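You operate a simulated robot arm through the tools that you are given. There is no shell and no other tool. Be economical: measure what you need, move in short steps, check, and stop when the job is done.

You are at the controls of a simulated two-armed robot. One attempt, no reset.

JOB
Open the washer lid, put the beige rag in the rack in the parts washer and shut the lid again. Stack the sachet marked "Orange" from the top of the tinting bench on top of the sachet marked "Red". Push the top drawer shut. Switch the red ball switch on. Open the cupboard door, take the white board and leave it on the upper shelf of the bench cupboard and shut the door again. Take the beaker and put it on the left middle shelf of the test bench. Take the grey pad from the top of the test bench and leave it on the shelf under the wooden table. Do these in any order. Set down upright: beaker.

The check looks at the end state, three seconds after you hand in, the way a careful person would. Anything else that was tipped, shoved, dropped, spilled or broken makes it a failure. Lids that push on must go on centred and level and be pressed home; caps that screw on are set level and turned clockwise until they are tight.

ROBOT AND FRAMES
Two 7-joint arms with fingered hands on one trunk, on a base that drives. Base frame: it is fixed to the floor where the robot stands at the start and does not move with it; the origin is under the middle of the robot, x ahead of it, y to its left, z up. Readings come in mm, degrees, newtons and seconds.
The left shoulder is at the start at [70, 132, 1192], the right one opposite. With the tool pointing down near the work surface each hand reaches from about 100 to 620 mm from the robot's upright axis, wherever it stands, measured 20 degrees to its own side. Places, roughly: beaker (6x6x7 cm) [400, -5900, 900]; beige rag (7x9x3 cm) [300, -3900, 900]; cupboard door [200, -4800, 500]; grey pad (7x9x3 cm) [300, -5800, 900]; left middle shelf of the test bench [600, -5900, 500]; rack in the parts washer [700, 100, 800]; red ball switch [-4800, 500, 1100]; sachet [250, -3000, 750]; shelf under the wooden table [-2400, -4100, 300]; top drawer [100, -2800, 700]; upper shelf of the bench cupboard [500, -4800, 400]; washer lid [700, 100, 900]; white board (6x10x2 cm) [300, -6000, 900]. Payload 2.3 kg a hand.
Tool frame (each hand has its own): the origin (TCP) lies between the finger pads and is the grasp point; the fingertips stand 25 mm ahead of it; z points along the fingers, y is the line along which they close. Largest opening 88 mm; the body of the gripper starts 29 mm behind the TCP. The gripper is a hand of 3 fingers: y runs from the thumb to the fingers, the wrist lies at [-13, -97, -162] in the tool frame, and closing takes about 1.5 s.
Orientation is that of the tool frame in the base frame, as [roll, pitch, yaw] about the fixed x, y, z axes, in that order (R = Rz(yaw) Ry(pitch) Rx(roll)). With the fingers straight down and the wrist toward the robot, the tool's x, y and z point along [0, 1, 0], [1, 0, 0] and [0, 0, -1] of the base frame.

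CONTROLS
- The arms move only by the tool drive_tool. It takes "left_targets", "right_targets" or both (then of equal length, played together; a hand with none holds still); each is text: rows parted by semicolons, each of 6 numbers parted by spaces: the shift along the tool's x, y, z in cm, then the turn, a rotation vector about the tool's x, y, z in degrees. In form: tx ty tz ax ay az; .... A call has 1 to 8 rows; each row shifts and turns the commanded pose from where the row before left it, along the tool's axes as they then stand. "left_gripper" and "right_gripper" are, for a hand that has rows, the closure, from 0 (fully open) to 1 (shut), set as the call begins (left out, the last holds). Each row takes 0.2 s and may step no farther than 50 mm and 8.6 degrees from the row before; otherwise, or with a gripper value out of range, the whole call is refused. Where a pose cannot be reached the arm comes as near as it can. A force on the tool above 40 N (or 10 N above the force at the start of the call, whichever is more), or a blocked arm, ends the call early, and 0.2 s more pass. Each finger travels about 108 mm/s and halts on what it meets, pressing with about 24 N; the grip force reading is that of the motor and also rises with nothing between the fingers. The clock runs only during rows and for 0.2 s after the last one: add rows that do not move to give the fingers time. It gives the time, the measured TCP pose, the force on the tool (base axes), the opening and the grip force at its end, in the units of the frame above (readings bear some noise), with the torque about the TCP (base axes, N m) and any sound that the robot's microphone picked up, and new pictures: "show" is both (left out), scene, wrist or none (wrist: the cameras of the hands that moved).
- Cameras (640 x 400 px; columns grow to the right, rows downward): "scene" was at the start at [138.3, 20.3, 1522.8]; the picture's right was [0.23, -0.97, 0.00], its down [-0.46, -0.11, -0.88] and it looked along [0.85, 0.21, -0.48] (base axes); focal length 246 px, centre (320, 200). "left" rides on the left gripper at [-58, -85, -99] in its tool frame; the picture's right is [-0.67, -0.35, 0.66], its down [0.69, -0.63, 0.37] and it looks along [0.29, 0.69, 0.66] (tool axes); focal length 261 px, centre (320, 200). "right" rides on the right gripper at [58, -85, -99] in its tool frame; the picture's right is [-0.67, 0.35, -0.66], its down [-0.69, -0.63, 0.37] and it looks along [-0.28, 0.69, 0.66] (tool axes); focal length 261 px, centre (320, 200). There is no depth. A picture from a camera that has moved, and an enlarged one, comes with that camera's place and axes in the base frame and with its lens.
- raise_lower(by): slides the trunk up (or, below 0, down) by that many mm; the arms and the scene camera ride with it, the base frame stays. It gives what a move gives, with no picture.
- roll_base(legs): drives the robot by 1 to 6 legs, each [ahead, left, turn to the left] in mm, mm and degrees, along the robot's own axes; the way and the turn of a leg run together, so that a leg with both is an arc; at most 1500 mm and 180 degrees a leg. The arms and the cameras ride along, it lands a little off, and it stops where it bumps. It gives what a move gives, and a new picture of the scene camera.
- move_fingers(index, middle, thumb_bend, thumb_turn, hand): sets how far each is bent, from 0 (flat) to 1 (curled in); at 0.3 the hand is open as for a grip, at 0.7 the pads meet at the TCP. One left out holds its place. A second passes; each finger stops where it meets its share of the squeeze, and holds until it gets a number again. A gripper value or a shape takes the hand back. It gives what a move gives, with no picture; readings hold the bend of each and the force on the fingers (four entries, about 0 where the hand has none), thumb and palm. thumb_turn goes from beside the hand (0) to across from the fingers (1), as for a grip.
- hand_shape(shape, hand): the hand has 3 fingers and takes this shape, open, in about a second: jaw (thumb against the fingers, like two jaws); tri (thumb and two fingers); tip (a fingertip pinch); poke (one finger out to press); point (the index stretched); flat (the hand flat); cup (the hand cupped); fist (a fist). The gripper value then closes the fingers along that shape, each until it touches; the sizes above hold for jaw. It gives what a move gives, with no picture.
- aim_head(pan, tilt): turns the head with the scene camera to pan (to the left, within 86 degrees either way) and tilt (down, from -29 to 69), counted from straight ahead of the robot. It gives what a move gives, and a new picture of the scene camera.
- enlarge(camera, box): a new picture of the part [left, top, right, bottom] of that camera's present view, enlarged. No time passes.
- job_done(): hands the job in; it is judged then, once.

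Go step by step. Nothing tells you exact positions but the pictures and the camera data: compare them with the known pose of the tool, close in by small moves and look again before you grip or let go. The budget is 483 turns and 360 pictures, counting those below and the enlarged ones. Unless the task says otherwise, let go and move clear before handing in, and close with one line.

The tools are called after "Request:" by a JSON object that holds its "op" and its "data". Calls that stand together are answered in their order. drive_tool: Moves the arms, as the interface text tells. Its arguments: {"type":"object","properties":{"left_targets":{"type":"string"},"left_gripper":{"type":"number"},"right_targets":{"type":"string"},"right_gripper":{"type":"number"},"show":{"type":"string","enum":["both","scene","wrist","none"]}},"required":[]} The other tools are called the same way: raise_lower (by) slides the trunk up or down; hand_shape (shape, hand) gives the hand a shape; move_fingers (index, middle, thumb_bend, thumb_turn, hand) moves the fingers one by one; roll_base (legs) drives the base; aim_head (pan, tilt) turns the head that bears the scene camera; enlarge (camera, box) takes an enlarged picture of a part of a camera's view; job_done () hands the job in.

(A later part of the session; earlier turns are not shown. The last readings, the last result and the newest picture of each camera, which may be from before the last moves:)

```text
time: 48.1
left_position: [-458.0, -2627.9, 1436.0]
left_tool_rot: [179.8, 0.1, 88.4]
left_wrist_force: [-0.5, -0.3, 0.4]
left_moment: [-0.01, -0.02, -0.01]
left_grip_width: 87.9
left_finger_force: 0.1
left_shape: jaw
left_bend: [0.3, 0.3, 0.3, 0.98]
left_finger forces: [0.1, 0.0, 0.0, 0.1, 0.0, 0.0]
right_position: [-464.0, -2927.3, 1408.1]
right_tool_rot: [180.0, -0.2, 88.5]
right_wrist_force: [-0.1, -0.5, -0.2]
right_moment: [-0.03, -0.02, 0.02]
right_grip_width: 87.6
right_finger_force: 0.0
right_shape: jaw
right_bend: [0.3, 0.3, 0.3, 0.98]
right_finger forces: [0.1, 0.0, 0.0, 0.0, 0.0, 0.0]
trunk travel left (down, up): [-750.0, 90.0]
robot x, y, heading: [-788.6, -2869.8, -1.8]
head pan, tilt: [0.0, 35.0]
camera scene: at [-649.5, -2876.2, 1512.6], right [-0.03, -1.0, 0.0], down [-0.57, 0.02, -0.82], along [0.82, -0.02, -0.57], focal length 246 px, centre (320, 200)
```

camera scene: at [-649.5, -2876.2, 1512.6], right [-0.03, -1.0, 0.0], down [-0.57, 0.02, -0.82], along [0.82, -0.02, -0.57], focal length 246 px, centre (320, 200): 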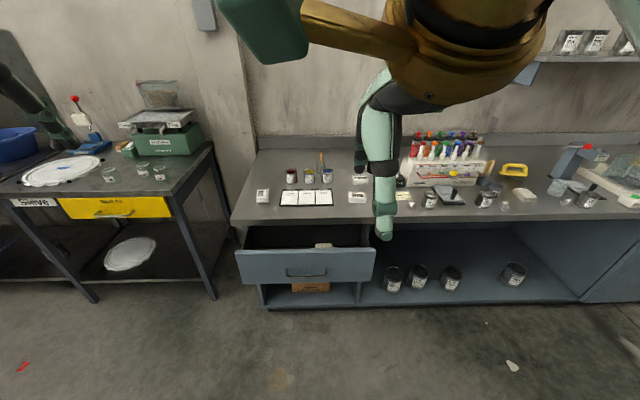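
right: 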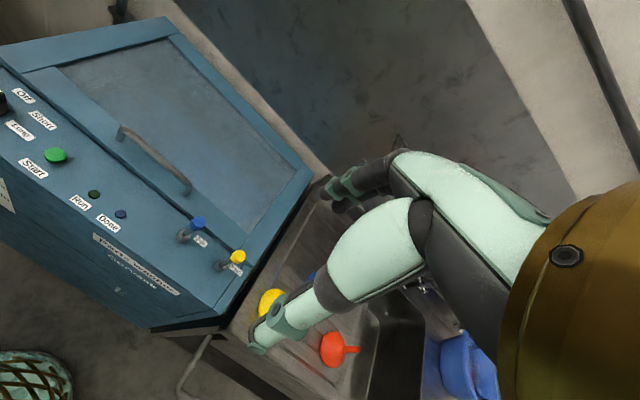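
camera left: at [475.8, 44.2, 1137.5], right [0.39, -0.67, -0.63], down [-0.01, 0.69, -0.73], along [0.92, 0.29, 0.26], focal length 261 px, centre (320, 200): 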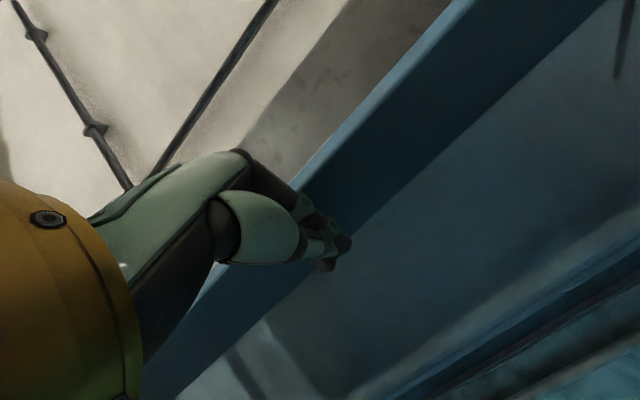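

The tinting bench is ahead with its top drawer out. I'll enlarge the top to read the labels.

Request:
{"op": "enlarge", "data": {"camera": "scene", "box": [230, 150, 390, 250]}}

Request:
{"op": "enlarge", "data": {"camera": "scene", "box": [380, 120, 540, 220]}}

```text
4.00 times, centred on (310, 200) of scene
camera zoom: at [-649.5, -2876.2, 1512.6], right [-0.03, -1.0, 0.0], down [-0.57, 0.02, -0.82], along [0.82, -0.02, -0.57], focal length 986 px, centre (360, 200)
```

zoom: 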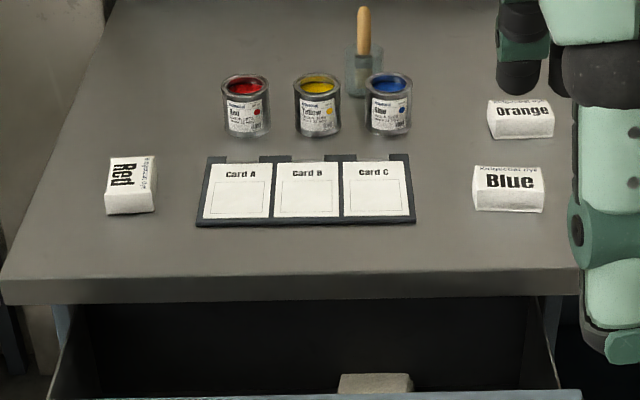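

```text
4.00 times, centred on (460, 170) of scene
camera zoom: at [-649.5, -2876.2, 1512.6], right [-0.03, -1.0, 0.0], down [-0.57, 0.02, -0.82], along [0.82, -0.02, -0.57], focal length 986 px, centre (-240, 320)
```

zoom: 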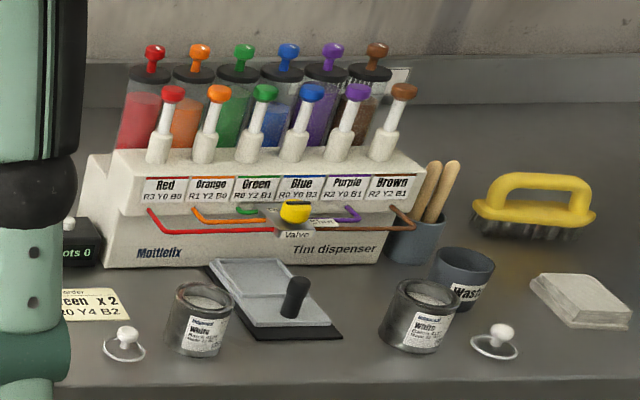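

The sachet marked Red is on the left of the bench and Orange is to the right of the cards. I'll drive closer, square up, and lower the trunk to triangulate.

Request:
{"op": "roll_base", "data": {"legs": [[350, 90, 1.8]]}}

Request:
{"op": "raise_lower", "data": {"by": -300}}

Request:
{"op": "aim_head", "data": {"pan": 0, "tilt": 35}}

```text
time: 50.5
left_position: [-108.4, -2532.2, 1437.0]
left_tool_rot: [179.7, -0.1, 90.0]
left_wrist_force: [-0.8, 0.4, 0.5]
left_moment: [0.01, 0.0, 0.01]
left_grip_width: 87.9
left_finger_force: 0.1
left_shape: jaw
left_bend: [0.3, 0.3, 0.3, 0.98]
left_finger forces: [0.0, 0.0, 0.0, 0.0, 0.0, 0.1]
right_position: [-105.9, -2831.2, 1409.0]
right_tool_rot: [179.9, -0.1, 90.0]
right_wrist_force: [0.4, -0.1, 0.4]
right_moment: [-0.01, 0.0, 0.04]
right_grip_width: 87.4
right_finger_force: 0.1
right_shape: jaw
right_bend: [0.3, 0.3, 0.3, 0.98]
right_finger forces: [0.0, 0.1, 0.0, 0.1, 0.0, 0.0]
trunk travel left (down, up): [-750.0, 90.0]
robot x, y, heading: [-429.9, -2785.5, -0.3]
head pan, tilt: [0.0, 35.0]
camera scene: at [-293.6, -2786.0, 1512.8], right [0.0, -1.0, 0.0], down [-0.57, 0.0, -0.82], along [0.82, 0.0, -0.57], focal length 246 px, centre (320, 200)
```

scene: 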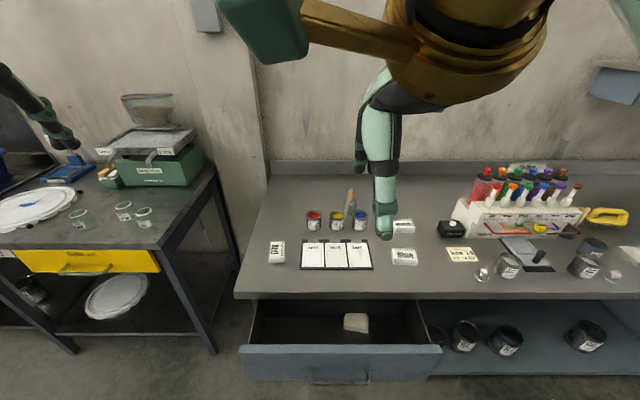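

```text
time: 53.5
left_position: [-106.3, -2531.7, 1135.0]
left_tool_rot: [179.8, -0.1, 90.0]
left_wrist_force: [-0.6, -0.1, -1.1]
left_moment: [0.03, 0.05, 0.03]
left_grip_width: 88.0
left_finger_force: 0.0
left_shape: jaw
left_bend: [0.3, 0.3, 0.3, 0.98]
left_finger forces: [0.1, 0.0, 0.1, 0.0, 0.0, 0.1]
right_position: [-104.2, -2831.1, 1108.1]
right_tool_rot: [180.0, 0.0, 90.0]
right_wrist_force: [-1.3, -0.6, -0.1]
right_moment: [-0.02, 0.02, -0.01]
right_grip_width: 87.6
right_finger_force: 0.0
right_shape: jaw
right_bend: [0.3, 0.3, 0.3, 0.98]
right_finger forces: [0.1, 0.1, 0.1, 0.0, 0.1, 0.1]
trunk travel left (down, up): [-450.0, 390.0]
robot x, y, heading: [-427.8, -2784.3, 0.1]
head pan, tilt: [0.0, 35.0]
```

```text
time: 54.1
left_position: [-106.2, -2531.7, 1136.8]
left_tool_rot: [179.8, 0.0, 90.0]
left_wrist_force: [0.9, -0.2, -0.1]
left_moment: [-0.01, 0.01, 0.04]
left_grip_width: 87.8
left_finger_force: 0.1
left_shape: jaw
left_bend: [0.3, 0.3, 0.3, 0.98]
left_finger forces: [0.1, 0.0, 0.0, 0.1, 0.0, 0.0]
right_position: [-105.1, -2830.8, 1107.3]
right_tool_rot: [180.0, 0.0, 89.9]
right_wrist_force: [0.3, 0.1, 0.4]
right_moment: [0.01, 0.01, -0.01]
right_grip_width: 87.6
right_finger_force: 0.3
right_shape: jaw
right_bend: [0.3, 0.3, 0.3, 0.98]
right_finger forces: [0.0, 0.0, 0.1, 0.1, 0.1, 0.0]
trunk travel left (down, up): [-450.0, 390.0]
robot x, y, heading: [-427.7, -2783.0, -0.2]
head pan, tilt: [0.0, 35.0]
camera scene: at [-290.8, -2785.3, 1212.6], right [0.0, -1.0, 0.0], down [-0.57, 0.0, -0.82], along [0.82, 0.0, -0.57], focal length 246 px, centre (320, 200)
```

scene: 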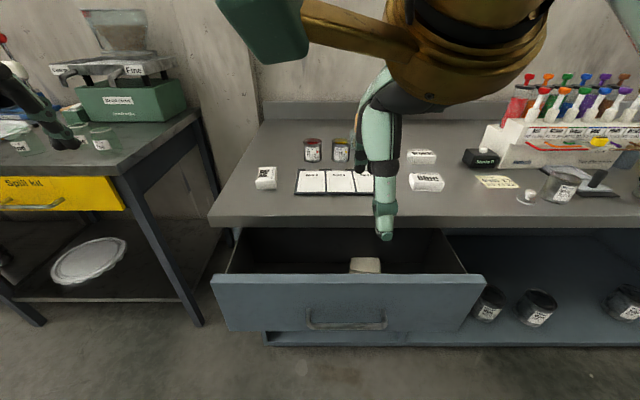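

The vertical baseline puts the bench top at z≈840 with its edge at x≈170, and the drawer face at x≈46 with z from 562 to 768. I'll lower the trunk more and tilt the closed right hand forward to push the drawer.

Request:
{"op": "raise_lower", "data": {"by": -250}}

Request:
{"op": "drive_tool", "data": {"right_targets": "0 1 2 -8.5 0 0;0 0.69 2.13 -8.5 0 0;0 0.37 2.2 -8.5 0 0;0 0.04 2.24 -8.5 0 0;0 -0.29 2.22 -8.5 0 0;0 -0.61 2.15 -8.5 0 0;0 -0.92 2.04 -8.5 0 0", "right_gripper": 1}}

```text
time: 56.6
left_position: [-107.7, -2531.3, 885.7]
left_tool_rot: [179.8, -0.1, 90.0]
left_wrist_force: [0.1, -0.5, 0.2]
left_moment: [-0.01, 0.03, -0.01]
left_grip_width: 87.8
left_finger_force: 0.0
left_shape: jaw
left_bend: [0.3, 0.3, 0.3, 0.98]
left_finger forces: [0.0, 0.0, 0.1, 0.1, 0.0, 0.1]
right_position: [-104.0, -2831.5, 856.4]
right_tool_rot: [180.0, 0.1, 90.0]
right_wrist_force: [-0.3, 0.7, -0.6]
right_moment: [-0.01, -0.01, -0.05]
right_grip_width: 87.8
right_finger_force: 0.0
right_shape: jaw
right_bend: [0.3, 0.3, 0.3, 0.98]
right_finger forces: [0.1, 0.0, 0.0, 0.0, 0.1, 0.0]
trunk travel left (down, up): [-200.0, 640.0]
robot x, y, heading: [-425.3, -2786.9, 0.1]
head pan, tilt: [0.0, 35.0]
```

```text
time: 58.2
left_position: [-111.7, -2532.1, 889.6]
left_tool_rot: [179.4, 0.1, 90.1]
left_wrist_force: [-0.3, -0.2, -0.1]
left_moment: [0.02, 0.01, 0.01]
left_grip_width: 87.7
left_finger_force: 0.0
left_shape: jaw
left_bend: [0.3, 0.3, 0.3, 0.98]
left_finger forces: [0.1, 0.0, 0.0, 0.0, 0.0, 0.0]
right_position: [-37.3, -2831.4, 725.4]
right_tool_rot: [119.2, -0.2, 89.9]
right_wrist_force: [-1.4, -1.3, 37.2]
right_moment: [-0.15, -0.78, -0.02]
right_grip_width: 0.0
right_finger_force: 24.1
right_shape: jaw
right_bend: [0.7, 0.7, 0.36, 1.0]
right_finger forces: [22.1, 28.0, 0.0, 0.1, 0.0, 0.0]
trunk travel left (down, up): [-200.0, 640.0]
robot x, y, heading: [-425.9, -2782.7, 0.0]
head pan, tilt: [0.0, 35.0]
camera scene: at [-296.7, -2785.4, 964.4], right [0.0, -1.0, 0.0], down [-0.57, 0.0, -0.82], along [0.82, 0.0, -0.57], focal length 246 px, centre (320, 200)
camera right: at [-166.6, -2775.9, 699.4], right [-0.4, -0.67, 0.62], down [0.01, -0.68, -0.73], along [0.92, -0.29, 0.28], focal length 261 px, centre (320, 200)
```

scene: 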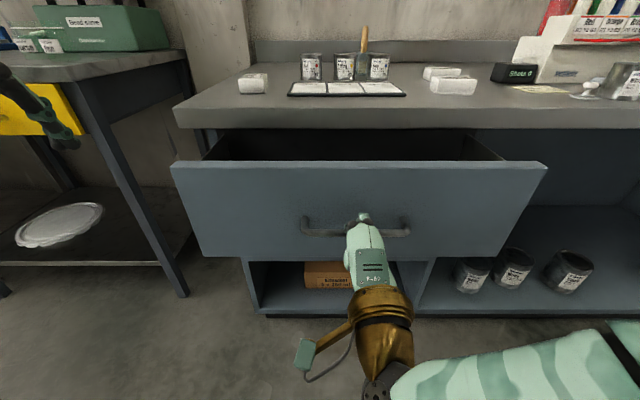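
right: 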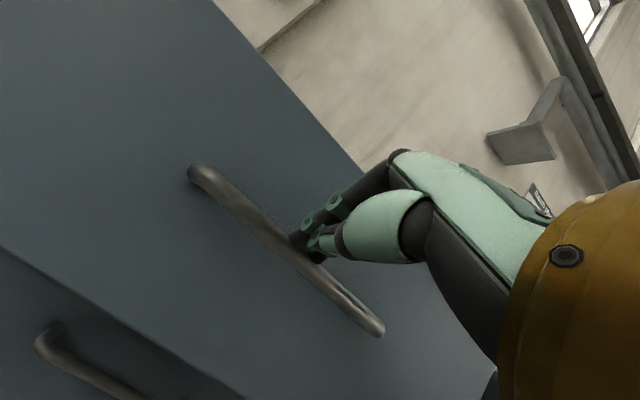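

The fingertips are pressing on top of the drawer handle, so I'll lift about 45 mm above it, then push the face.

Request:
{"op": "drive_tool", "data": {"right_targets": "0 3.9 -2.25 0 0 0;0 1 1.7 0 0 0;0 1 1.7 0 0 0"}}

```text
time: 59.0
left_position: [-106.6, -2531.7, 886.3]
left_tool_rot: [179.8, -0.1, 90.0]
left_wrist_force: [0.1, -0.6, 0.7]
left_moment: [-0.01, 0.02, 0.04]
left_grip_width: 87.8
left_finger_force: 0.0
left_shape: jaw
left_bend: [0.3, 0.3, 0.3, 0.98]
left_finger forces: [0.0, 0.1, 0.1, 0.0, 0.1, 0.1]
right_position: [5.1, -2830.2, 762.7]
right_tool_rot: [120.7, 0.0, 90.1]
right_wrist_force: [0.5, 0.9, 1.0]
right_moment: [0.03, 0.0, -0.01]
right_grip_width: 0.0
right_finger_force: 24.0
right_shape: jaw
right_bend: [0.7, 0.7, 0.36, 1.0]
right_finger forces: [0.0, 0.0, 0.1, 0.0, 0.0, 0.1]
trunk travel left (down, up): [-200.0, 640.0]
robot x, y, heading: [-426.6, -2783.0, -0.1]
head pan, tilt: [0.0, 35.0]
camera scene: at [-290.6, -2785.2, 962.4], right [0.0, -1.0, 0.0], down [-0.57, 0.0, -0.82], along [0.82, 0.0, -0.57], focal length 246 px, centre (320, 200)
camera right: at [-123.2, -2774.1, 740.6], right [-0.39, -0.67, 0.63], down [0.0, -0.69, -0.73], along [0.92, -0.28, 0.26], focal length 261 px, centre (320, 200)
```

scene: 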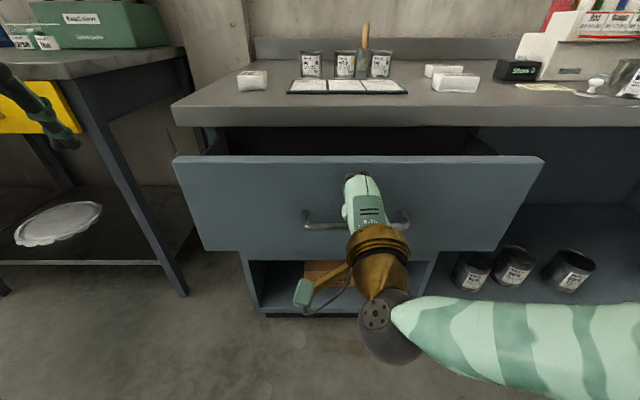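
right: 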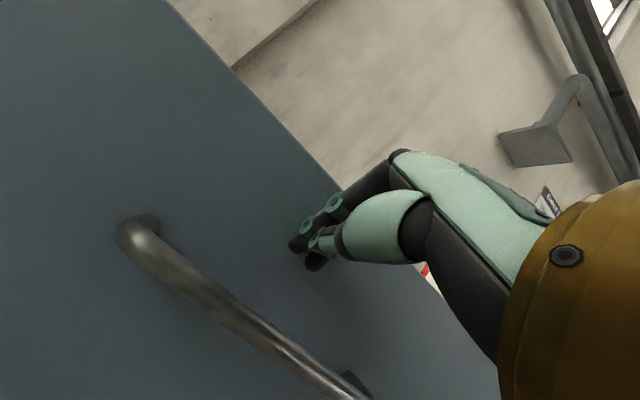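

The fingertips are on the drawer face above the handle, at its centre. I'll push it in.

Request:
{"op": "drive_tool", "data": {"right_targets": "0 1.75 3 0 0 0;0 1.75 3 0 0 0;0 1.75 3 0 0 0;0 1.75 3 0 0 0;0 1.75 3 0 0 0", "show": "scene"}}

```text
time: 60.2
left_position: [-110.8, -2533.5, 888.1]
left_tool_rot: [179.4, -0.1, 89.9]
left_wrist_force: [0.3, 0.6, 1.1]
left_moment: [-0.02, 0.01, -0.01]
left_grip_width: 87.9
left_finger_force: 0.1
left_shape: jaw
left_bend: [0.3, 0.3, 0.3, 0.98]
left_finger forces: [0.0, 0.0, 0.0, 0.1, 0.0, 0.0]
right_position: [163.9, -2827.1, 766.9]
right_tool_rot: [120.1, 0.0, 90.2]
right_wrist_force: [-19.1, -0.7, 2.2]
right_moment: [0.0, 0.12, 0.01]
right_grip_width: 0.1
right_finger_force: 23.9
right_shape: jaw
right_bend: [0.7, 0.7, 0.36, 1.0]
right_finger forces: [0.0, 0.1, 0.0, 0.0, 56.0, 0.1]
trunk travel left (down, up): [-200.0, 640.0]
robot x, y, heading: [-431.7, -2783.5, -0.1]
head pan, tilt: [0.0, 35.0]
stopped in row 5 (right hand): the force on the tool passed its limit at 125 N (the readings are from after the stop); the commanded pose is now the measured one
camera scene: at [-296.8, -2785.9, 963.5], right [0.0, -1.0, 0.0], down [-0.57, 0.0, -0.82], along [0.82, 0.0, -0.57], focal length 246 px, centre (320, 200)
```

scene: 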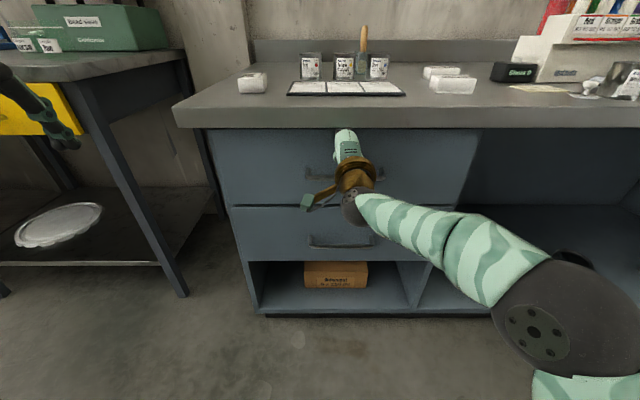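

The drawer is shut flush. I'll retract the right hand, straighten it, raise the trunk and shift right for the Orange sachet at about (458, -3123).

Request:
{"op": "drive_tool", "data": {"right_targets": "0 -2 -3.46 0 0 0;0 -2 -3.46 0 0 0;0 -2 -3.46 0 0 0;0 -2 -3.46 0 0 0;0 0 0 8.6 0 0;0 0 0 8.6 0 0;0 0 0 8.6 0 0;0 0 0 8.6 0 0", "right_gripper": 0, "show": "none"}}

Request:
{"op": "drive_tool", "data": {"right_targets": "0 0 -2 8.6 0 0;0 0 -2 8.6 0 0;0 0 -2 8.5 0 0", "show": "none"}}

Request:
{"op": "raise_lower", "data": {"by": 420}}

Request:
{"op": "roll_base", "data": {"legs": [[0, -215, 0], [290, 0, 0]]}}

```text
time: 62.0
left_position: [-105.8, -2531.8, 885.5]
left_tool_rot: [180.0, 0.0, 90.0]
left_wrist_force: [0.5, -0.7, -0.4]
left_moment: [-0.02, -0.02, 0.04]
left_grip_width: 87.9
left_finger_force: 0.0
left_shape: jaw
left_bend: [0.3, 0.3, 0.3, 0.98]
left_finger forces: [0.1, 0.0, 0.0, 0.0, 0.0, 0.1]
right_position: [9.2, -2828.4, 763.5]
right_tool_rot: [155.1, -0.1, 90.3]
right_wrist_force: [1.1, 0.0, 0.8]
right_moment: [0.0, 0.0, 0.04]
right_grip_width: 87.8
right_finger_force: 0.1
right_shape: jaw
right_bend: [0.3, 0.3, 0.3, 0.98]
right_finger forces: [0.1, 0.1, 0.1, 0.1, 0.0, 0.0]
trunk travel left (down, up): [-200.0, 640.0]
robot x, y, heading: [-431.5, -2785.3, 0.2]
head pan, tilt: [0.0, 35.0]
```

```text
time: 62.9
left_position: [-106.2, -2530.7, 885.5]
left_tool_rot: [180.0, 0.0, 90.0]
left_wrist_force: [-0.6, 0.2, 0.9]
left_moment: [-0.01, 0.0, 0.01]
left_grip_width: 87.9
left_finger_force: 0.2
left_shape: jaw
left_bend: [0.3, 0.3, 0.3, 0.98]
left_finger forces: [0.0, 0.0, 0.1, 0.0, 0.0, 0.0]
right_position: [-12.1, -2824.9, 814.8]
right_tool_rot: [-179.2, 0.2, 90.5]
right_wrist_force: [-0.3, -0.5, 0.9]
right_moment: [0.0, 0.0, -0.01]
right_grip_width: 87.9
right_finger_force: 0.2
right_shape: jaw
right_bend: [0.3, 0.3, 0.3, 0.98]
right_finger forces: [0.1, 0.0, 0.1, 0.1, 0.1, 0.0]
right hand out of reach, approached as far as the arm can: row 3
trunk travel left (down, up): [-200.0, 640.0]
robot x, y, heading: [-429.8, -2784.4, -0.0]
head pan, tilt: [0.0, 35.0]
```

```text
refused: 420 is not a number from -400 to 400
```

```text
time: 65.5
left_position: [22.6, -2749.8, 887.2]
left_tool_rot: [179.6, 0.0, 89.7]
left_wrist_force: [-0.3, -0.3, 0.1]
left_moment: [0.02, -0.01, -0.02]
left_grip_width: 87.7
left_finger_force: 0.1
left_shape: jaw
left_bend: [0.3, 0.3, 0.3, 0.98]
left_finger forces: [0.0, 0.0, 0.0, 0.0, 0.0, 0.1]
right_position: [111.8, -3044.7, 820.5]
right_tool_rot: [-179.2, 0.1, 90.2]
right_wrist_force: [-20.8, -1.2, -3.6]
right_moment: [0.05, -0.04, -0.21]
right_grip_width: 76.2
right_finger_force: 0.1
right_shape: jaw
right_bend: [0.3, 0.45, 0.3, 0.98]
right_finger forces: [0.0, 20.5, 0.0, 0.0, 0.1, 0.0]
trunk travel left (down, up): [-200.0, 640.0]
robot x, y, heading: [-297.7, -2998.4, -0.6]
head pan, tilt: [0.0, 35.0]
stopped in leg 2: the force on the tool passed its limit at 50 N (the readings are from after the stop); the commanded pose is now the measured one
camera scene: at [-164.4, -3002.8, 963.3], right [-0.01, -1.0, 0.0], down [-0.57, 0.0, -0.82], along [0.82, 0.0, -0.57], focal length 246 px, centre (320, 200)
```

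scene: 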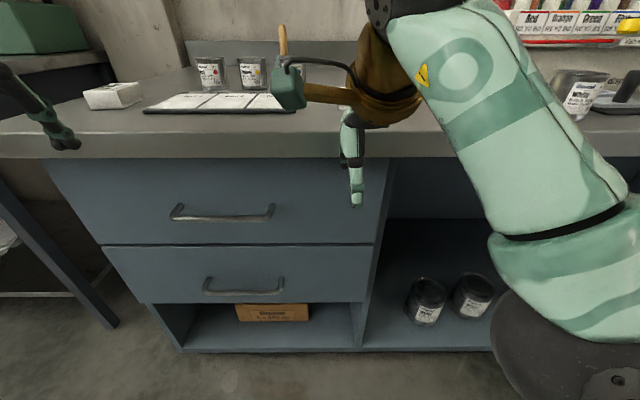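

The trunk raise was refused, so the hand touched the bench edge and the base stopped. Nothing looks disturbed. I'll back off and raise in a legal step.

Request:
{"op": "roll_base", "data": {"legs": [[-80, 0, 0.6]]}}

Request:
{"op": "raise_lower", "data": {"by": 395}}

```text
time: 66.5
left_position: [-58.2, -2747.2, 885.9]
left_tool_rot: [179.8, -0.2, 90.3]
left_wrist_force: [0.0, 0.2, 0.3]
left_moment: [0.02, -0.02, -0.01]
left_grip_width: 88.1
left_finger_force: 0.1
left_shape: jaw
left_bend: [0.3, 0.3, 0.3, 0.98]
left_finger forces: [0.0, 0.1, 0.0, 0.1, 0.1, 0.0]
right_position: [34.6, -3040.8, 816.2]
right_tool_rot: [-179.0, 0.0, 90.6]
right_wrist_force: [0.7, -0.1, 0.5]
right_moment: [0.01, -0.01, 0.01]
right_grip_width: 87.6
right_finger_force: 0.1
right_shape: jaw
right_bend: [0.3, 0.3, 0.3, 0.98]
right_finger forces: [0.0, 0.0, 0.1, 0.0, 0.0, 0.0]
trunk travel left (down, up): [-200.0, 640.0]
robot x, y, heading: [-380.3, -3005.2, 0.2]
head pan, tilt: [0.0, 35.0]
camera scene: at [-242.1, -3001.0, 962.6], right [0.0, -1.0, 0.0], down [-0.57, 0.0, -0.82], along [0.82, 0.0, -0.57], focal length 246 px, centre (320, 200)
```

scene: 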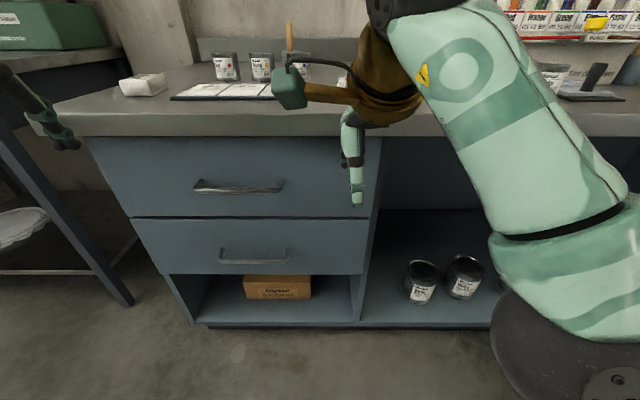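

```text
time: 70.3
left_position: [-57.9, -2747.1, 1280.5]
left_tool_rot: [179.9, -0.1, 90.1]
left_wrist_force: [-0.2, 0.9, 0.3]
left_moment: [0.03, 0.03, 0.02]
left_grip_width: 87.8
left_finger_force: 0.1
left_shape: jaw
left_bend: [0.3, 0.3, 0.3, 0.98]
left_finger forces: [0.0, 0.0, 0.0, 0.0, 0.0, 0.1]
right_position: [35.8, -3040.7, 1212.1]
right_tool_rot: [-179.0, 0.1, 90.6]
right_wrist_force: [-0.1, 0.3, -0.2]
right_moment: [0.02, -0.02, 0.02]
right_grip_width: 87.8
right_finger_force: 0.1
right_shape: jaw
right_bend: [0.3, 0.3, 0.3, 0.98]
right_finger forces: [0.0, 0.0, 0.1, 0.0, 0.0, 0.1]
trunk travel left (down, up): [-595.0, 245.0]
robot x, y, heading: [-379.3, -2999.7, 0.0]
head pan, tilt: [0.0, 35.0]
```

Now I'll drive forward to stand close to the bench with the hands well above it.

Request:
{"op": "roll_base", "data": {"legs": [[240, 0, 0]]}}

Request:
{"op": "aim_head", "data": {"pan": -15, "tilt": 50}}

```text
time: 72.1
left_position: [181.4, -2745.3, 1280.6]
left_tool_rot: [179.9, -0.1, 90.3]
left_wrist_force: [-0.3, 0.7, 0.4]
left_moment: [-0.01, -0.02, -0.03]
left_grip_width: 87.7
left_finger_force: 0.0
left_shape: jaw
left_bend: [0.3, 0.3, 0.3, 0.98]
left_finger forces: [0.0, 0.0, 0.0, 0.0, 0.0, 0.0]
right_position: [274.8, -3038.0, 1213.7]
right_tool_rot: [-179.0, 0.0, 90.8]
right_wrist_force: [0.2, 0.4, -0.9]
right_moment: [0.0, 0.02, -0.01]
right_grip_width: 87.4
right_finger_force: 0.0
right_shape: jaw
right_bend: [0.3, 0.3, 0.3, 0.98]
right_finger forces: [0.1, 0.0, 0.0, 0.0, 0.0, 0.0]
trunk travel left (down, up): [-595.0, 245.0]
robot x, y, heading: [-136.9, -2999.6, 0.4]
head pan, tilt: [0.0, 35.0]
camera scene: at [-2.2, -2999.5, 1357.7], right [0.01, -1.0, 0.0], down [-0.57, 0.0, -0.82], along [0.82, 0.0, -0.57], focal length 246 px, centre (320, 200)
```

scene: 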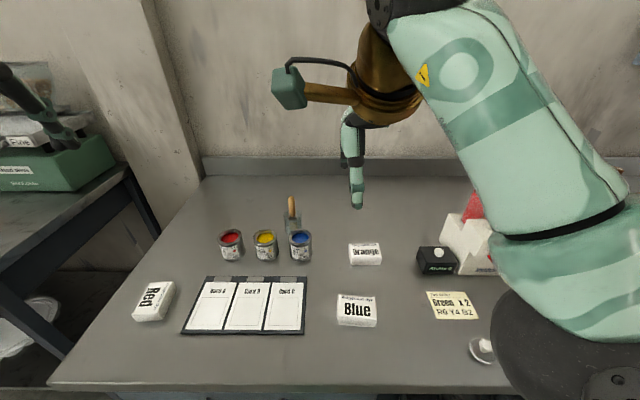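

```text
time: 72.9
left_position: [183.3, -2744.9, 1280.3]
left_tool_rot: [179.9, -0.1, 90.2]
left_wrist_force: [-0.7, -0.9, 0.1]
left_moment: [0.01, -0.02, 0.04]
left_grip_width: 87.7
left_finger_force: 0.0
left_shape: jaw
left_bend: [0.3, 0.3, 0.3, 0.98]
left_finger forces: [0.0, 0.1, 0.1, 0.0, 0.0, 0.0]
right_position: [276.5, -3037.7, 1211.9]
right_tool_rot: [-179.0, 0.1, 90.7]
right_wrist_force: [-0.5, -0.2, -0.1]
right_moment: [0.02, -0.01, -0.01]
right_grip_width: 87.5
right_finger_force: 0.2
right_shape: jaw
right_bend: [0.3, 0.3, 0.3, 0.98]
right_finger forces: [0.1, 0.0, 0.0, 0.0, 0.0, 0.0]
trunk travel left (down, up): [-595.0, 245.0]
robot x, y, heading: [-140.5, -3000.7, 0.5]
head pan, tilt: [-15.0, 50.0]
camera scene: at [-13.7, -3019.4, 1335.8], right [-0.25, -0.97, 0.0], down [-0.74, 0.19, -0.64], along [0.62, -0.16, -0.77], focal length 246 px, centre (320, 200)
```

scene: 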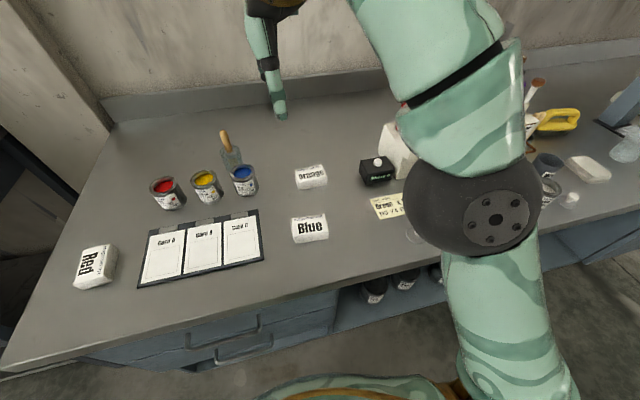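

Two views agree that Orange is near (459, -3118) and Red near (314, -2628), both about 90×60 mm and low. I'll move the right hand above Orange.

Request:
{"op": "drive_tool", "data": {"right_targets": "-1 2.28 3.5 -1 0 0;-1 2.28 3.5 0 0 0;-1 2.28 3.5 0 0 0;-1 2.28 3.5 0 0 0;-1 2.28 3.5 0 0 0;-1 2.28 3.5 0 0 0;-1 2.28 3.5 0 0 0;-1 2.28 3.5 0 0 0"}}

```text
time: 74.7
left_position: [184.7, -2745.4, 1279.4]
left_tool_rot: [-179.9, 0.0, 90.4]
left_wrist_force: [1.0, 0.3, -0.2]
left_moment: [0.0, 0.02, -0.02]
left_grip_width: 87.7
left_finger_force: 0.1
left_shape: jaw
left_bend: [0.3, 0.3, 0.3, 0.98]
left_finger forces: [0.0, 0.1, 0.0, 0.1, 0.0, 0.1]
right_position: [460.0, -3115.6, 931.0]
right_tool_rot: [-179.9, 0.1, 90.8]
right_wrist_force: [0.5, -0.5, 0.2]
right_moment: [0.01, 0.03, -0.01]
right_grip_width: 88.0
right_finger_force: 0.0
right_shape: jaw
right_bend: [0.3, 0.3, 0.3, 0.98]
right_finger forces: [0.1, 0.0, 0.0, 0.0, 0.0, 0.1]
trunk travel left (down, up): [-595.0, 245.0]
robot x, y, heading: [-139.4, -2999.4, 0.1]
head pan, tilt: [-15.0, 50.0]
camera scene: at [-12.7, -3019.2, 1335.7], right [-0.25, -0.97, 0.0], down [-0.74, 0.19, -0.64], along [0.62, -0.16, -0.77], focal length 246 px, centre (320, 200)
camera right: at [374.2, -3060.0, 1030.7], right [0.36, -0.66, 0.66], down [-0.62, -0.7, -0.36], along [0.7, -0.28, -0.66], focal length 261 px, centre (320, 200)
```

scene: 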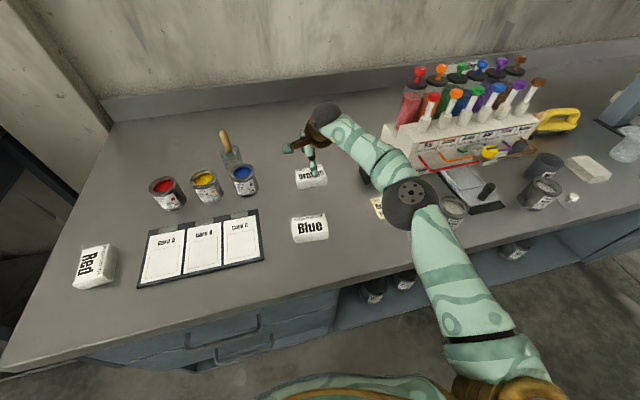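
right: 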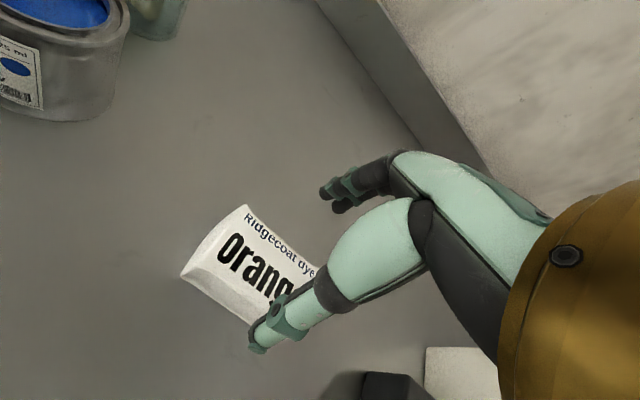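

The sachet sits right under the hand, turned about 8° clockwise. I'll match that yaw and go down to just above the bench.

Request:
{"op": "drive_tool", "data": {"right_targets": "0 -0.3 0 0 0 8;0 0 3 0 0 0;0 0 2 0 0 0", "show": "wrist"}}

```text
time: 75.5
left_position: [182.6, -2746.0, 1279.8]
left_tool_rot: [180.0, 0.0, 90.3]
left_wrist_force: [-0.3, 0.3, -0.2]
left_moment: [-0.01, -0.03, -0.04]
left_grip_width: 88.1
left_finger_force: 0.0
left_shape: jaw
left_bend: [0.3, 0.3, 0.3, 0.98]
left_finger forces: [0.0, 0.0, 0.0, 0.1, 0.0, 0.1]
right_position: [455.9, -3117.0, 881.2]
right_tool_rot: [180.0, 0.1, 82.8]
right_wrist_force: [0.4, -1.1, 0.2]
right_moment: [-0.01, 0.01, 0.01]
right_grip_width: 87.6
right_finger_force: 0.1
right_shape: jaw
right_bend: [0.3, 0.3, 0.3, 0.98]
right_finger forces: [0.1, 0.0, 0.0, 0.0, 0.0, 0.0]
trunk travel left (down, up): [-595.0, 245.0]
robot x, y, heading: [-141.5, -2999.0, 0.6]
head pan, tilt: [-15.0, 50.0]
camera right: at [379.2, -3050.0, 980.9], right [0.26, -0.71, 0.66], down [-0.71, -0.6, -0.37], along [0.65, -0.37, -0.66], focal length 261 px, centre (320, 200)
```

right: 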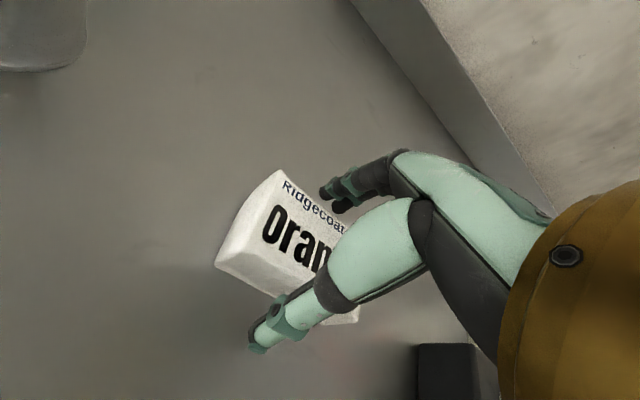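

The sachet is centred between the fingers, so I'll lower 4 mm and close.

Request:
{"op": "drive_tool", "data": {"right_targets": "0 0 0.4 0 0 0;0 0 0 0 0 0;0 0 0 0 0 0;0 0 0 0 0 0;0 0 0 0 0 0;0 0 0 0 0 0;0 0 0 0 0 0;0 0 0 0 0 0", "right_gripper": 1, "show": "wrist"}}

```text
time: 77.3
left_position: [182.1, -2744.3, 1281.5]
left_tool_rot: [179.9, 0.0, 90.3]
left_wrist_force: [0.7, 0.6, -0.4]
left_moment: [-0.01, -0.02, 0.05]
left_grip_width: 87.8
left_finger_force: 0.0
left_shape: jaw
left_bend: [0.3, 0.3, 0.3, 0.98]
left_finger forces: [0.1, 0.1, 0.1, 0.0, 0.0, 0.1]
right_position: [454.9, -3116.9, 878.9]
right_tool_rot: [179.8, 0.2, 82.8]
right_wrist_force: [0.1, 1.0, 2.2]
right_moment: [-0.02, -0.04, 0.03]
right_grip_width: 49.8
right_finger_force: 23.9
right_shape: jaw
right_bend: [0.74, 0.42, 0.65, 1.0]
right_finger forces: [14.2, 8.0, 0.1, 0.0, 21.3, 0.1]
trunk travel left (down, up): [-595.0, 245.0]
robot x, y, heading: [-139.2, -3000.0, 0.2]
head pan, tilt: [-15.0, 50.0]
camera right: at [378.4, -3049.7, 977.4], right [0.26, -0.71, 0.66], down [-0.71, -0.6, -0.37], along [0.65, -0.37, -0.66], focal length 261 px, centre (320, 200)
```

right: 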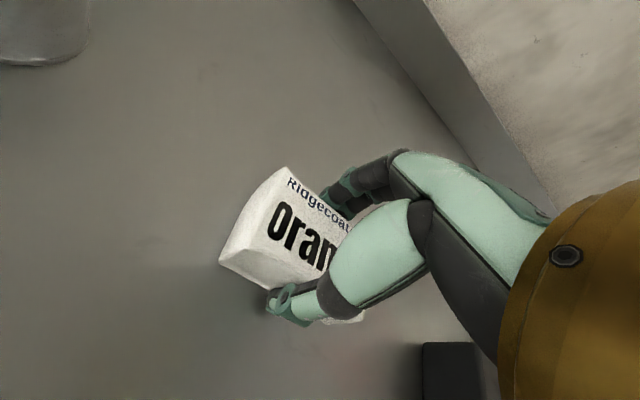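

Orange is gripped. I'll lift it straight up and clear.

Request:
{"op": "drive_tool", "data": {"right_targets": "0 0 -3 0 0 0;0 0 -4 0 0 0;0 0 -4.5 0 0 0;0 -1 -4.5 0 0 0;0 -2 -4.5 0 0 0;0 -3 -3 0 0 0;0 -4 -2 0 0 0;0 -4 -1 0 0 0", "show": "wrist"}}

```text
time: 79.1
left_position: [183.5, -2745.0, 1280.5]
left_tool_rot: [179.9, 0.0, 90.3]
left_wrist_force: [-0.4, -0.2, 0.0]
left_moment: [0.04, -0.01, -0.03]
left_grip_width: 87.9
left_finger_force: 0.1
left_shape: jaw
left_bend: [0.3, 0.3, 0.3, 0.98]
left_finger forces: [0.0, 0.1, 0.0, 0.0, 0.1, 0.0]
right_position: [368.2, -3095.4, 1144.0]
right_tool_rot: [-179.9, 0.1, 82.8]
right_wrist_force: [0.4, 0.5, -2.1]
right_moment: [-0.01, 0.0, -0.01]
right_grip_width: 49.6
right_finger_force: 24.5
right_shape: jaw
right_bend: [0.74, 0.42, 0.65, 1.0]
right_finger forces: [14.0, 7.5, 0.0, 0.0, 21.5, 0.1]
right hand out of reach, approached as far as the arm can: row 3, 6, 7, 8
trunk travel left (down, up): [-595.0, 245.0]
robot x, y, heading: [-139.4, -3002.8, 0.2]
head pan, tilt: [-15.0, 50.0]
camera right: at [290.7, -3028.6, 1243.4], right [0.26, -0.71, 0.66], down [-0.71, -0.6, -0.36], along [0.65, -0.37, -0.66], focal length 261 px, centre (320, 200)
```

right: 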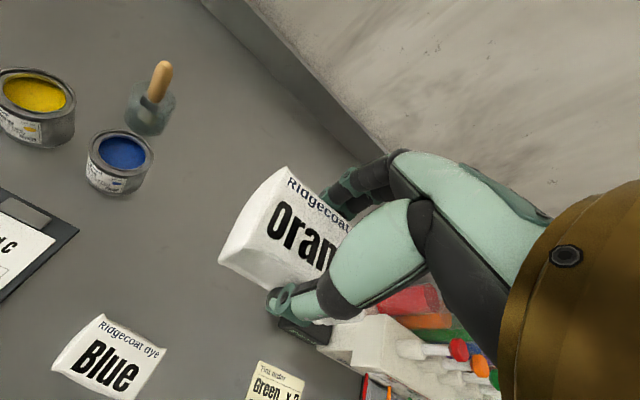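

Orange is secure. I'll shift the base left 280 mm so the right hand can reach over Red.

Request:
{"op": "roll_base", "data": {"legs": [[0, 280, 0]]}}

Request:
{"op": "aim_head", "data": {"pan": 10, "tilt": 55}}

```text
time: 81.0
left_position: [181.9, -2470.0, 1280.9]
left_tool_rot: [180.0, -0.1, 90.2]
left_wrist_force: [-0.9, -0.6, 0.6]
left_moment: [-0.02, -0.02, 0.02]
left_grip_width: 88.0
left_finger_force: 0.1
left_shape: jaw
left_bend: [0.3, 0.3, 0.3, 0.98]
left_finger forces: [0.1, 0.0, 0.0, 0.0, 0.0, 0.1]
right_position: [366.5, -2820.5, 1144.4]
right_tool_rot: [-179.9, 0.0, 82.7]
right_wrist_force: [0.0, -0.3, -1.2]
right_moment: [-0.01, 0.0, -0.02]
right_grip_width: 49.6
right_finger_force: 23.7
right_shape: jaw
right_bend: [0.74, 0.42, 0.65, 1.0]
right_finger forces: [14.0, 7.5, 0.1, 0.0, 21.5, 0.0]
trunk travel left (down, up): [-595.0, 245.0]
robot x, y, heading: [-138.8, -2722.0, 0.3]
head pan, tilt: [-15.0, 50.0]
camera scene: at [-15.2, -2743.8, 1335.8], right [-0.26, -0.97, 0.0], down [-0.74, 0.2, -0.64], along [0.62, -0.16, -0.77], focal length 246 px, centre (320, 200)
```

scene: 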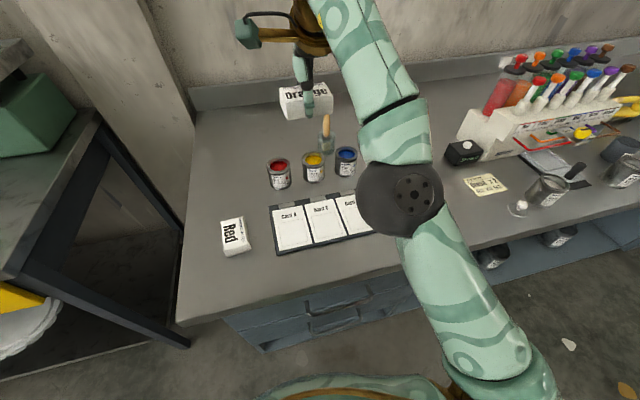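

```text
time: 81.9
left_position: [182.2, -2467.8, 1279.8]
left_tool_rot: [180.0, -0.1, 90.2]
left_wrist_force: [1.1, -0.4, 0.4]
left_moment: [-0.01, 0.0, 0.0]
left_grip_width: 87.9
left_finger_force: 0.0
left_shape: jaw
left_bend: [0.3, 0.3, 0.3, 0.98]
left_finger forces: [0.0, 0.0, 0.0, 0.0, 0.0, 0.0]
right_position: [367.2, -2819.8, 1143.1]
right_tool_rot: [-179.8, 0.1, 82.7]
right_wrist_force: [0.8, -0.4, -1.2]
right_moment: [0.0, 0.0, 0.02]
right_grip_width: 49.7
right_finger_force: 23.7
right_shape: jaw
right_bend: [0.74, 0.42, 0.65, 1.0]
right_finger forces: [14.0, 7.5, 0.1, 0.0, 21.5, 0.0]
trunk travel left (down, up): [-595.0, 245.0]
robot x, y, heading: [-142.6, -2720.6, 0.1]
head pan, tilt: [10.0, 55.0]
camera scene: at [-18.7, -2710.0, 1329.3], right [0.18, -0.98, 0.0], down [-0.81, -0.14, -0.57], along [0.56, 0.1, -0.82], focal length 246 px, centre (320, 200)
```

scene: 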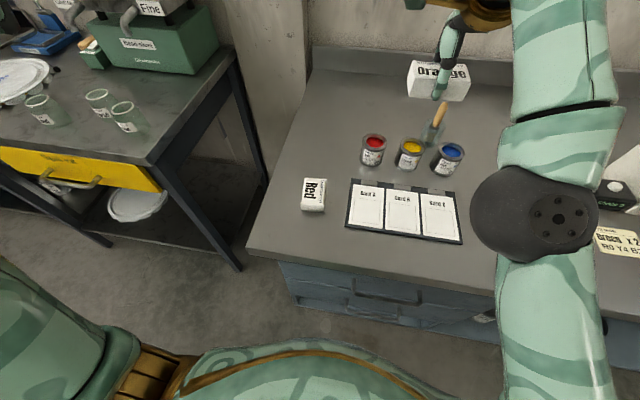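

Red is at about (308, -2634). I'll carry Orange across at height, then lower to just above it.

Request:
{"op": "drive_tool", "data": {"right_targets": "4.4 -2.05 0 0 0 0;4.4 -2.05 0 0 0 0;4.4 -2.05 0 0 0 0;4.4 -2.05 0 0 0 0;0 0 4.5 0 0 0;0 0 4.5 0 0 0;0 0 4.5 0 0 0;0 0 4.5 0 0 0"}}

```text
time: 83.7
left_position: [183.7, -2468.8, 1281.0]
left_tool_rot: [-180.0, 0.0, 90.2]
left_wrist_force: [-0.1, 0.9, 0.4]
left_moment: [-0.01, -0.01, 0.0]
left_grip_width: 87.6
left_finger_force: 0.0
left_shape: jaw
left_bend: [0.3, 0.3, 0.3, 0.98]
left_finger forces: [0.0, 0.0, 0.0, 0.1, 0.0, 0.0]
right_position: [287.7, -2662.3, 949.5]
right_tool_rot: [-180.0, 0.1, 82.6]
right_wrist_force: [-0.2, 0.4, -1.2]
right_moment: [0.02, 0.0, -0.01]
right_grip_width: 49.2
right_finger_force: 24.2
right_shape: jaw
right_bend: [0.74, 0.42, 0.65, 1.0]
right_finger forces: [14.1, 7.4, 0.0, 0.0, 21.3, 0.0]
right hand out of reach, approached as far as the arm can: row 2, 3, 4
trunk travel left (down, up): [-595.0, 245.0]
robot x, y, heading: [-139.9, -2723.6, -0.1]
head pan, tilt: [10.0, 55.0]
camera scene: at [-17.8, -2709.9, 1329.2], right [0.18, -0.98, 0.0], down [-0.81, -0.15, -0.57], along [0.56, 0.1, -0.82], focal length 246 px, centre (320, 200)
camera right: at [210.0, -2594.5, 1048.2], right [0.26, -0.71, 0.66], down [-0.71, -0.6, -0.36], along [0.65, -0.37, -0.66], focal length 261 px, centre (320, 200)
```

scene: 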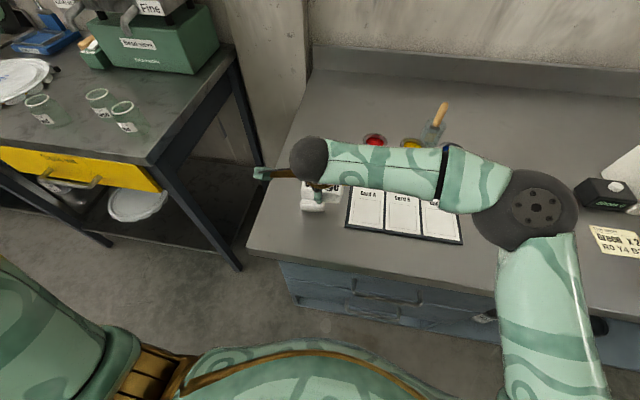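
right: 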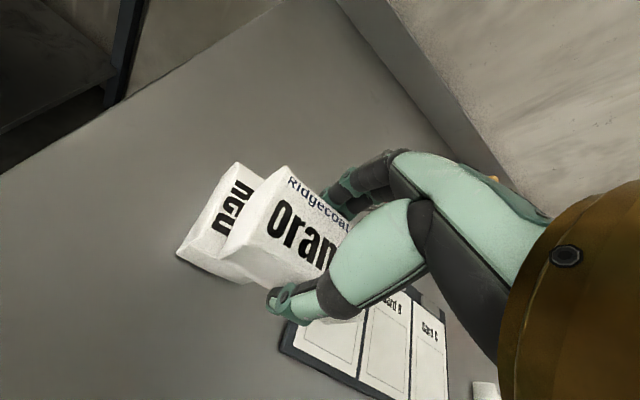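

Orange is centred in the grip, and Red's centre works out at about (313, -2637). I'll correct sideways and lower closer.

Request:
{"op": "drive_tool", "data": {"right_targets": "3.2 2.05 0 0 0 0;0 0 1.5 0 0 0;0 0 1 0 0 0"}}

```text
time: 84.5
left_position: [182.2, -2469.9, 1280.3]
left_tool_rot: [179.9, -0.1, 90.2]
left_wrist_force: [0.2, -0.6, -0.9]
left_moment: [-0.03, 0.0, -0.03]
left_grip_width: 88.0
left_finger_force: 0.1
left_shape: jaw
left_bend: [0.3, 0.3, 0.3, 0.98]
left_finger forces: [0.0, 0.0, 0.1, 0.0, 0.0, 0.1]
right_position: [312.5, -2634.3, 924.0]
right_tool_rot: [-180.0, 0.0, 82.5]
right_wrist_force: [-0.1, 0.1, -1.4]
right_moment: [-0.01, 0.02, 0.02]
right_grip_width: 49.2
right_finger_force: 23.9
right_shape: jaw
right_bend: [0.74, 0.42, 0.65, 1.0]
right_finger forces: [14.0, 7.4, 0.0, 0.0, 21.3, 0.0]
trunk travel left (down, up): [-595.0, 245.0]
robot x, y, heading: [-138.3, -2722.0, 0.5]
head pan, tilt: [10.0, 55.0]
camera scene: at [-18.8, -2710.0, 1329.3], right [0.18, -0.98, 0.0], down [-0.81, -0.15, -0.57], along [0.56, 0.1, -0.82], focal length 246 px, centre (320, 200)
camera right: at [234.7, -2567.5, 1022.5], right [0.26, -0.71, 0.66], down [-0.71, -0.6, -0.36], along [0.65, -0.37, -0.66], focal length 261 px, centre (320, 200)
```

scene: 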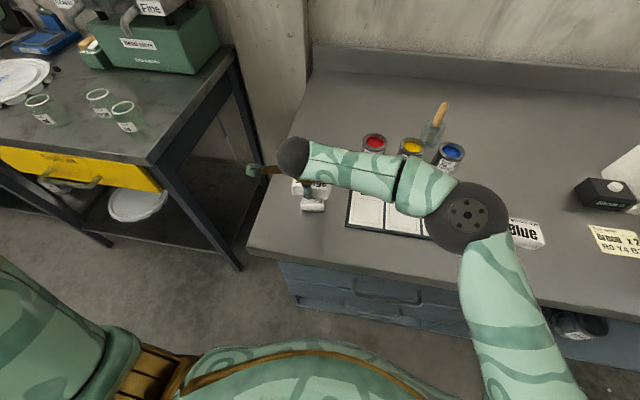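
right: 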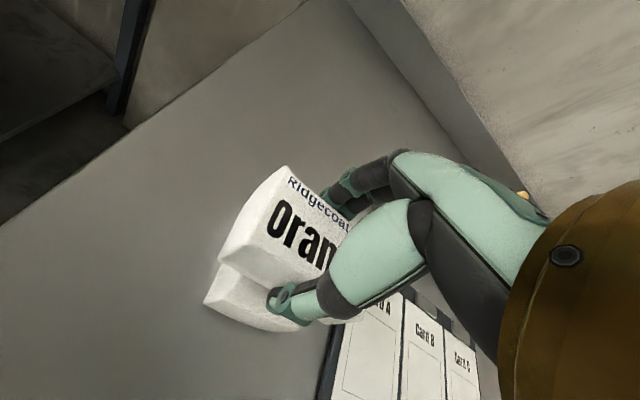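

Orange is over Red, whose front end shows beneath. I'll lower in small steps until it touches.

Request:
{"op": "drive_tool", "data": {"right_targets": "0 0 0.4 0 0 0;0 0 0.4 0 0 0;0 0 0.4 0 0 0;0 0 0 0 0 0", "show": "wrist"}}

```text
time: 85.5
left_position: [181.2, -2469.0, 1280.8]
left_tool_rot: [180.0, -0.1, 90.2]
left_wrist_force: [0.0, -0.9, 0.9]
left_moment: [-0.03, -0.01, -0.01]
left_grip_width: 87.7
left_finger_force: 0.1
left_shape: jaw
left_bend: [0.3, 0.3, 0.3, 0.98]
left_finger forces: [0.0, 0.1, 0.1, 0.0, 0.1, 0.0]
right_position: [312.3, -2635.1, 911.2]
right_tool_rot: [-179.9, 0.1, 82.7]
right_wrist_force: [0.0, 0.5, -1.7]
right_moment: [0.02, 0.0, 0.01]
right_grip_width: 49.2
right_finger_force: 24.3
right_shape: jaw
right_bend: [0.74, 0.42, 0.65, 1.0]
right_finger forces: [14.0, 7.4, 0.0, 0.0, 21.3, 0.0]
trunk travel left (down, up): [-595.0, 245.0]
robot x, y, heading: [-142.2, -2720.7, -0.0]
head pan, tilt: [10.0, 55.0]
camera right: at [235.1, -2567.9, 1009.9], right [0.26, -0.71, 0.66], down [-0.71, -0.6, -0.36], along [0.65, -0.37, -0.66], focal length 261 px, centre (320, 200)
```

right: 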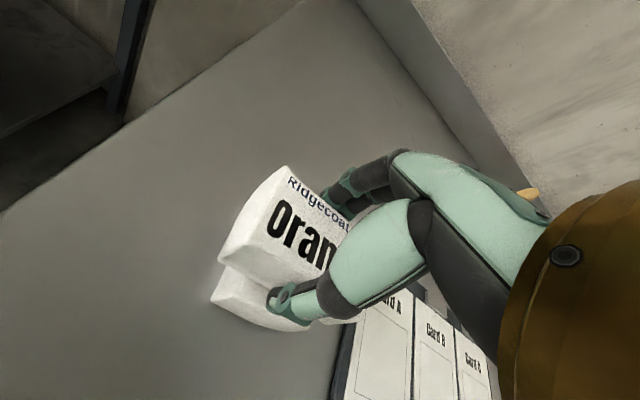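

There's no contact yet, so I'll keep lowering.

Request:
{"op": "drive_tool", "data": {"right_targets": "0 0 0.3 0 0 0;0 0 0.3 0 0 0;0 0 0.3 0 0 0;0 0 0 0 0 0", "show": "wrist"}}

```text
time: 86.5
left_position: [177.2, -2468.7, 1282.4]
left_tool_rot: [179.8, 0.0, 90.3]
left_wrist_force: [-0.6, -0.1, 0.0]
left_moment: [-0.01, 0.0, -0.01]
left_grip_width: 87.9
left_finger_force: 0.0
left_shape: jaw
left_bend: [0.3, 0.3, 0.3, 0.98]
left_finger forces: [0.0, 0.0, 0.1, 0.0, 0.0, 0.1]
right_position: [310.0, -2637.1, 905.4]
right_tool_rot: [179.6, -0.1, 82.6]
right_wrist_force: [5.8, 2.2, 28.7]
right_moment: [0.06, -0.12, 0.05]
right_grip_width: 49.2
right_finger_force: 23.8
right_shape: jaw
right_bend: [0.74, 0.41, 0.67, 1.0]
right_finger forces: [17.6, 10.3, 0.0, 0.0, 24.3, 0.0]
trunk travel left (down, up): [-595.0, 245.0]
robot x, y, heading: [-139.1, -2723.6, 0.3]
head pan, tilt: [10.0, 55.0]
camera right: at [232.2, -2568.3, 1004.3], right [0.26, -0.71, 0.66], down [-0.71, -0.6, -0.37], along [0.66, -0.37, -0.66], focal length 261 px, centre (320, 200)
```

right: 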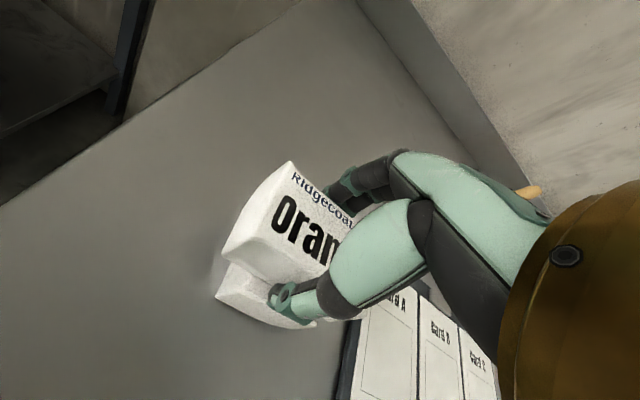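

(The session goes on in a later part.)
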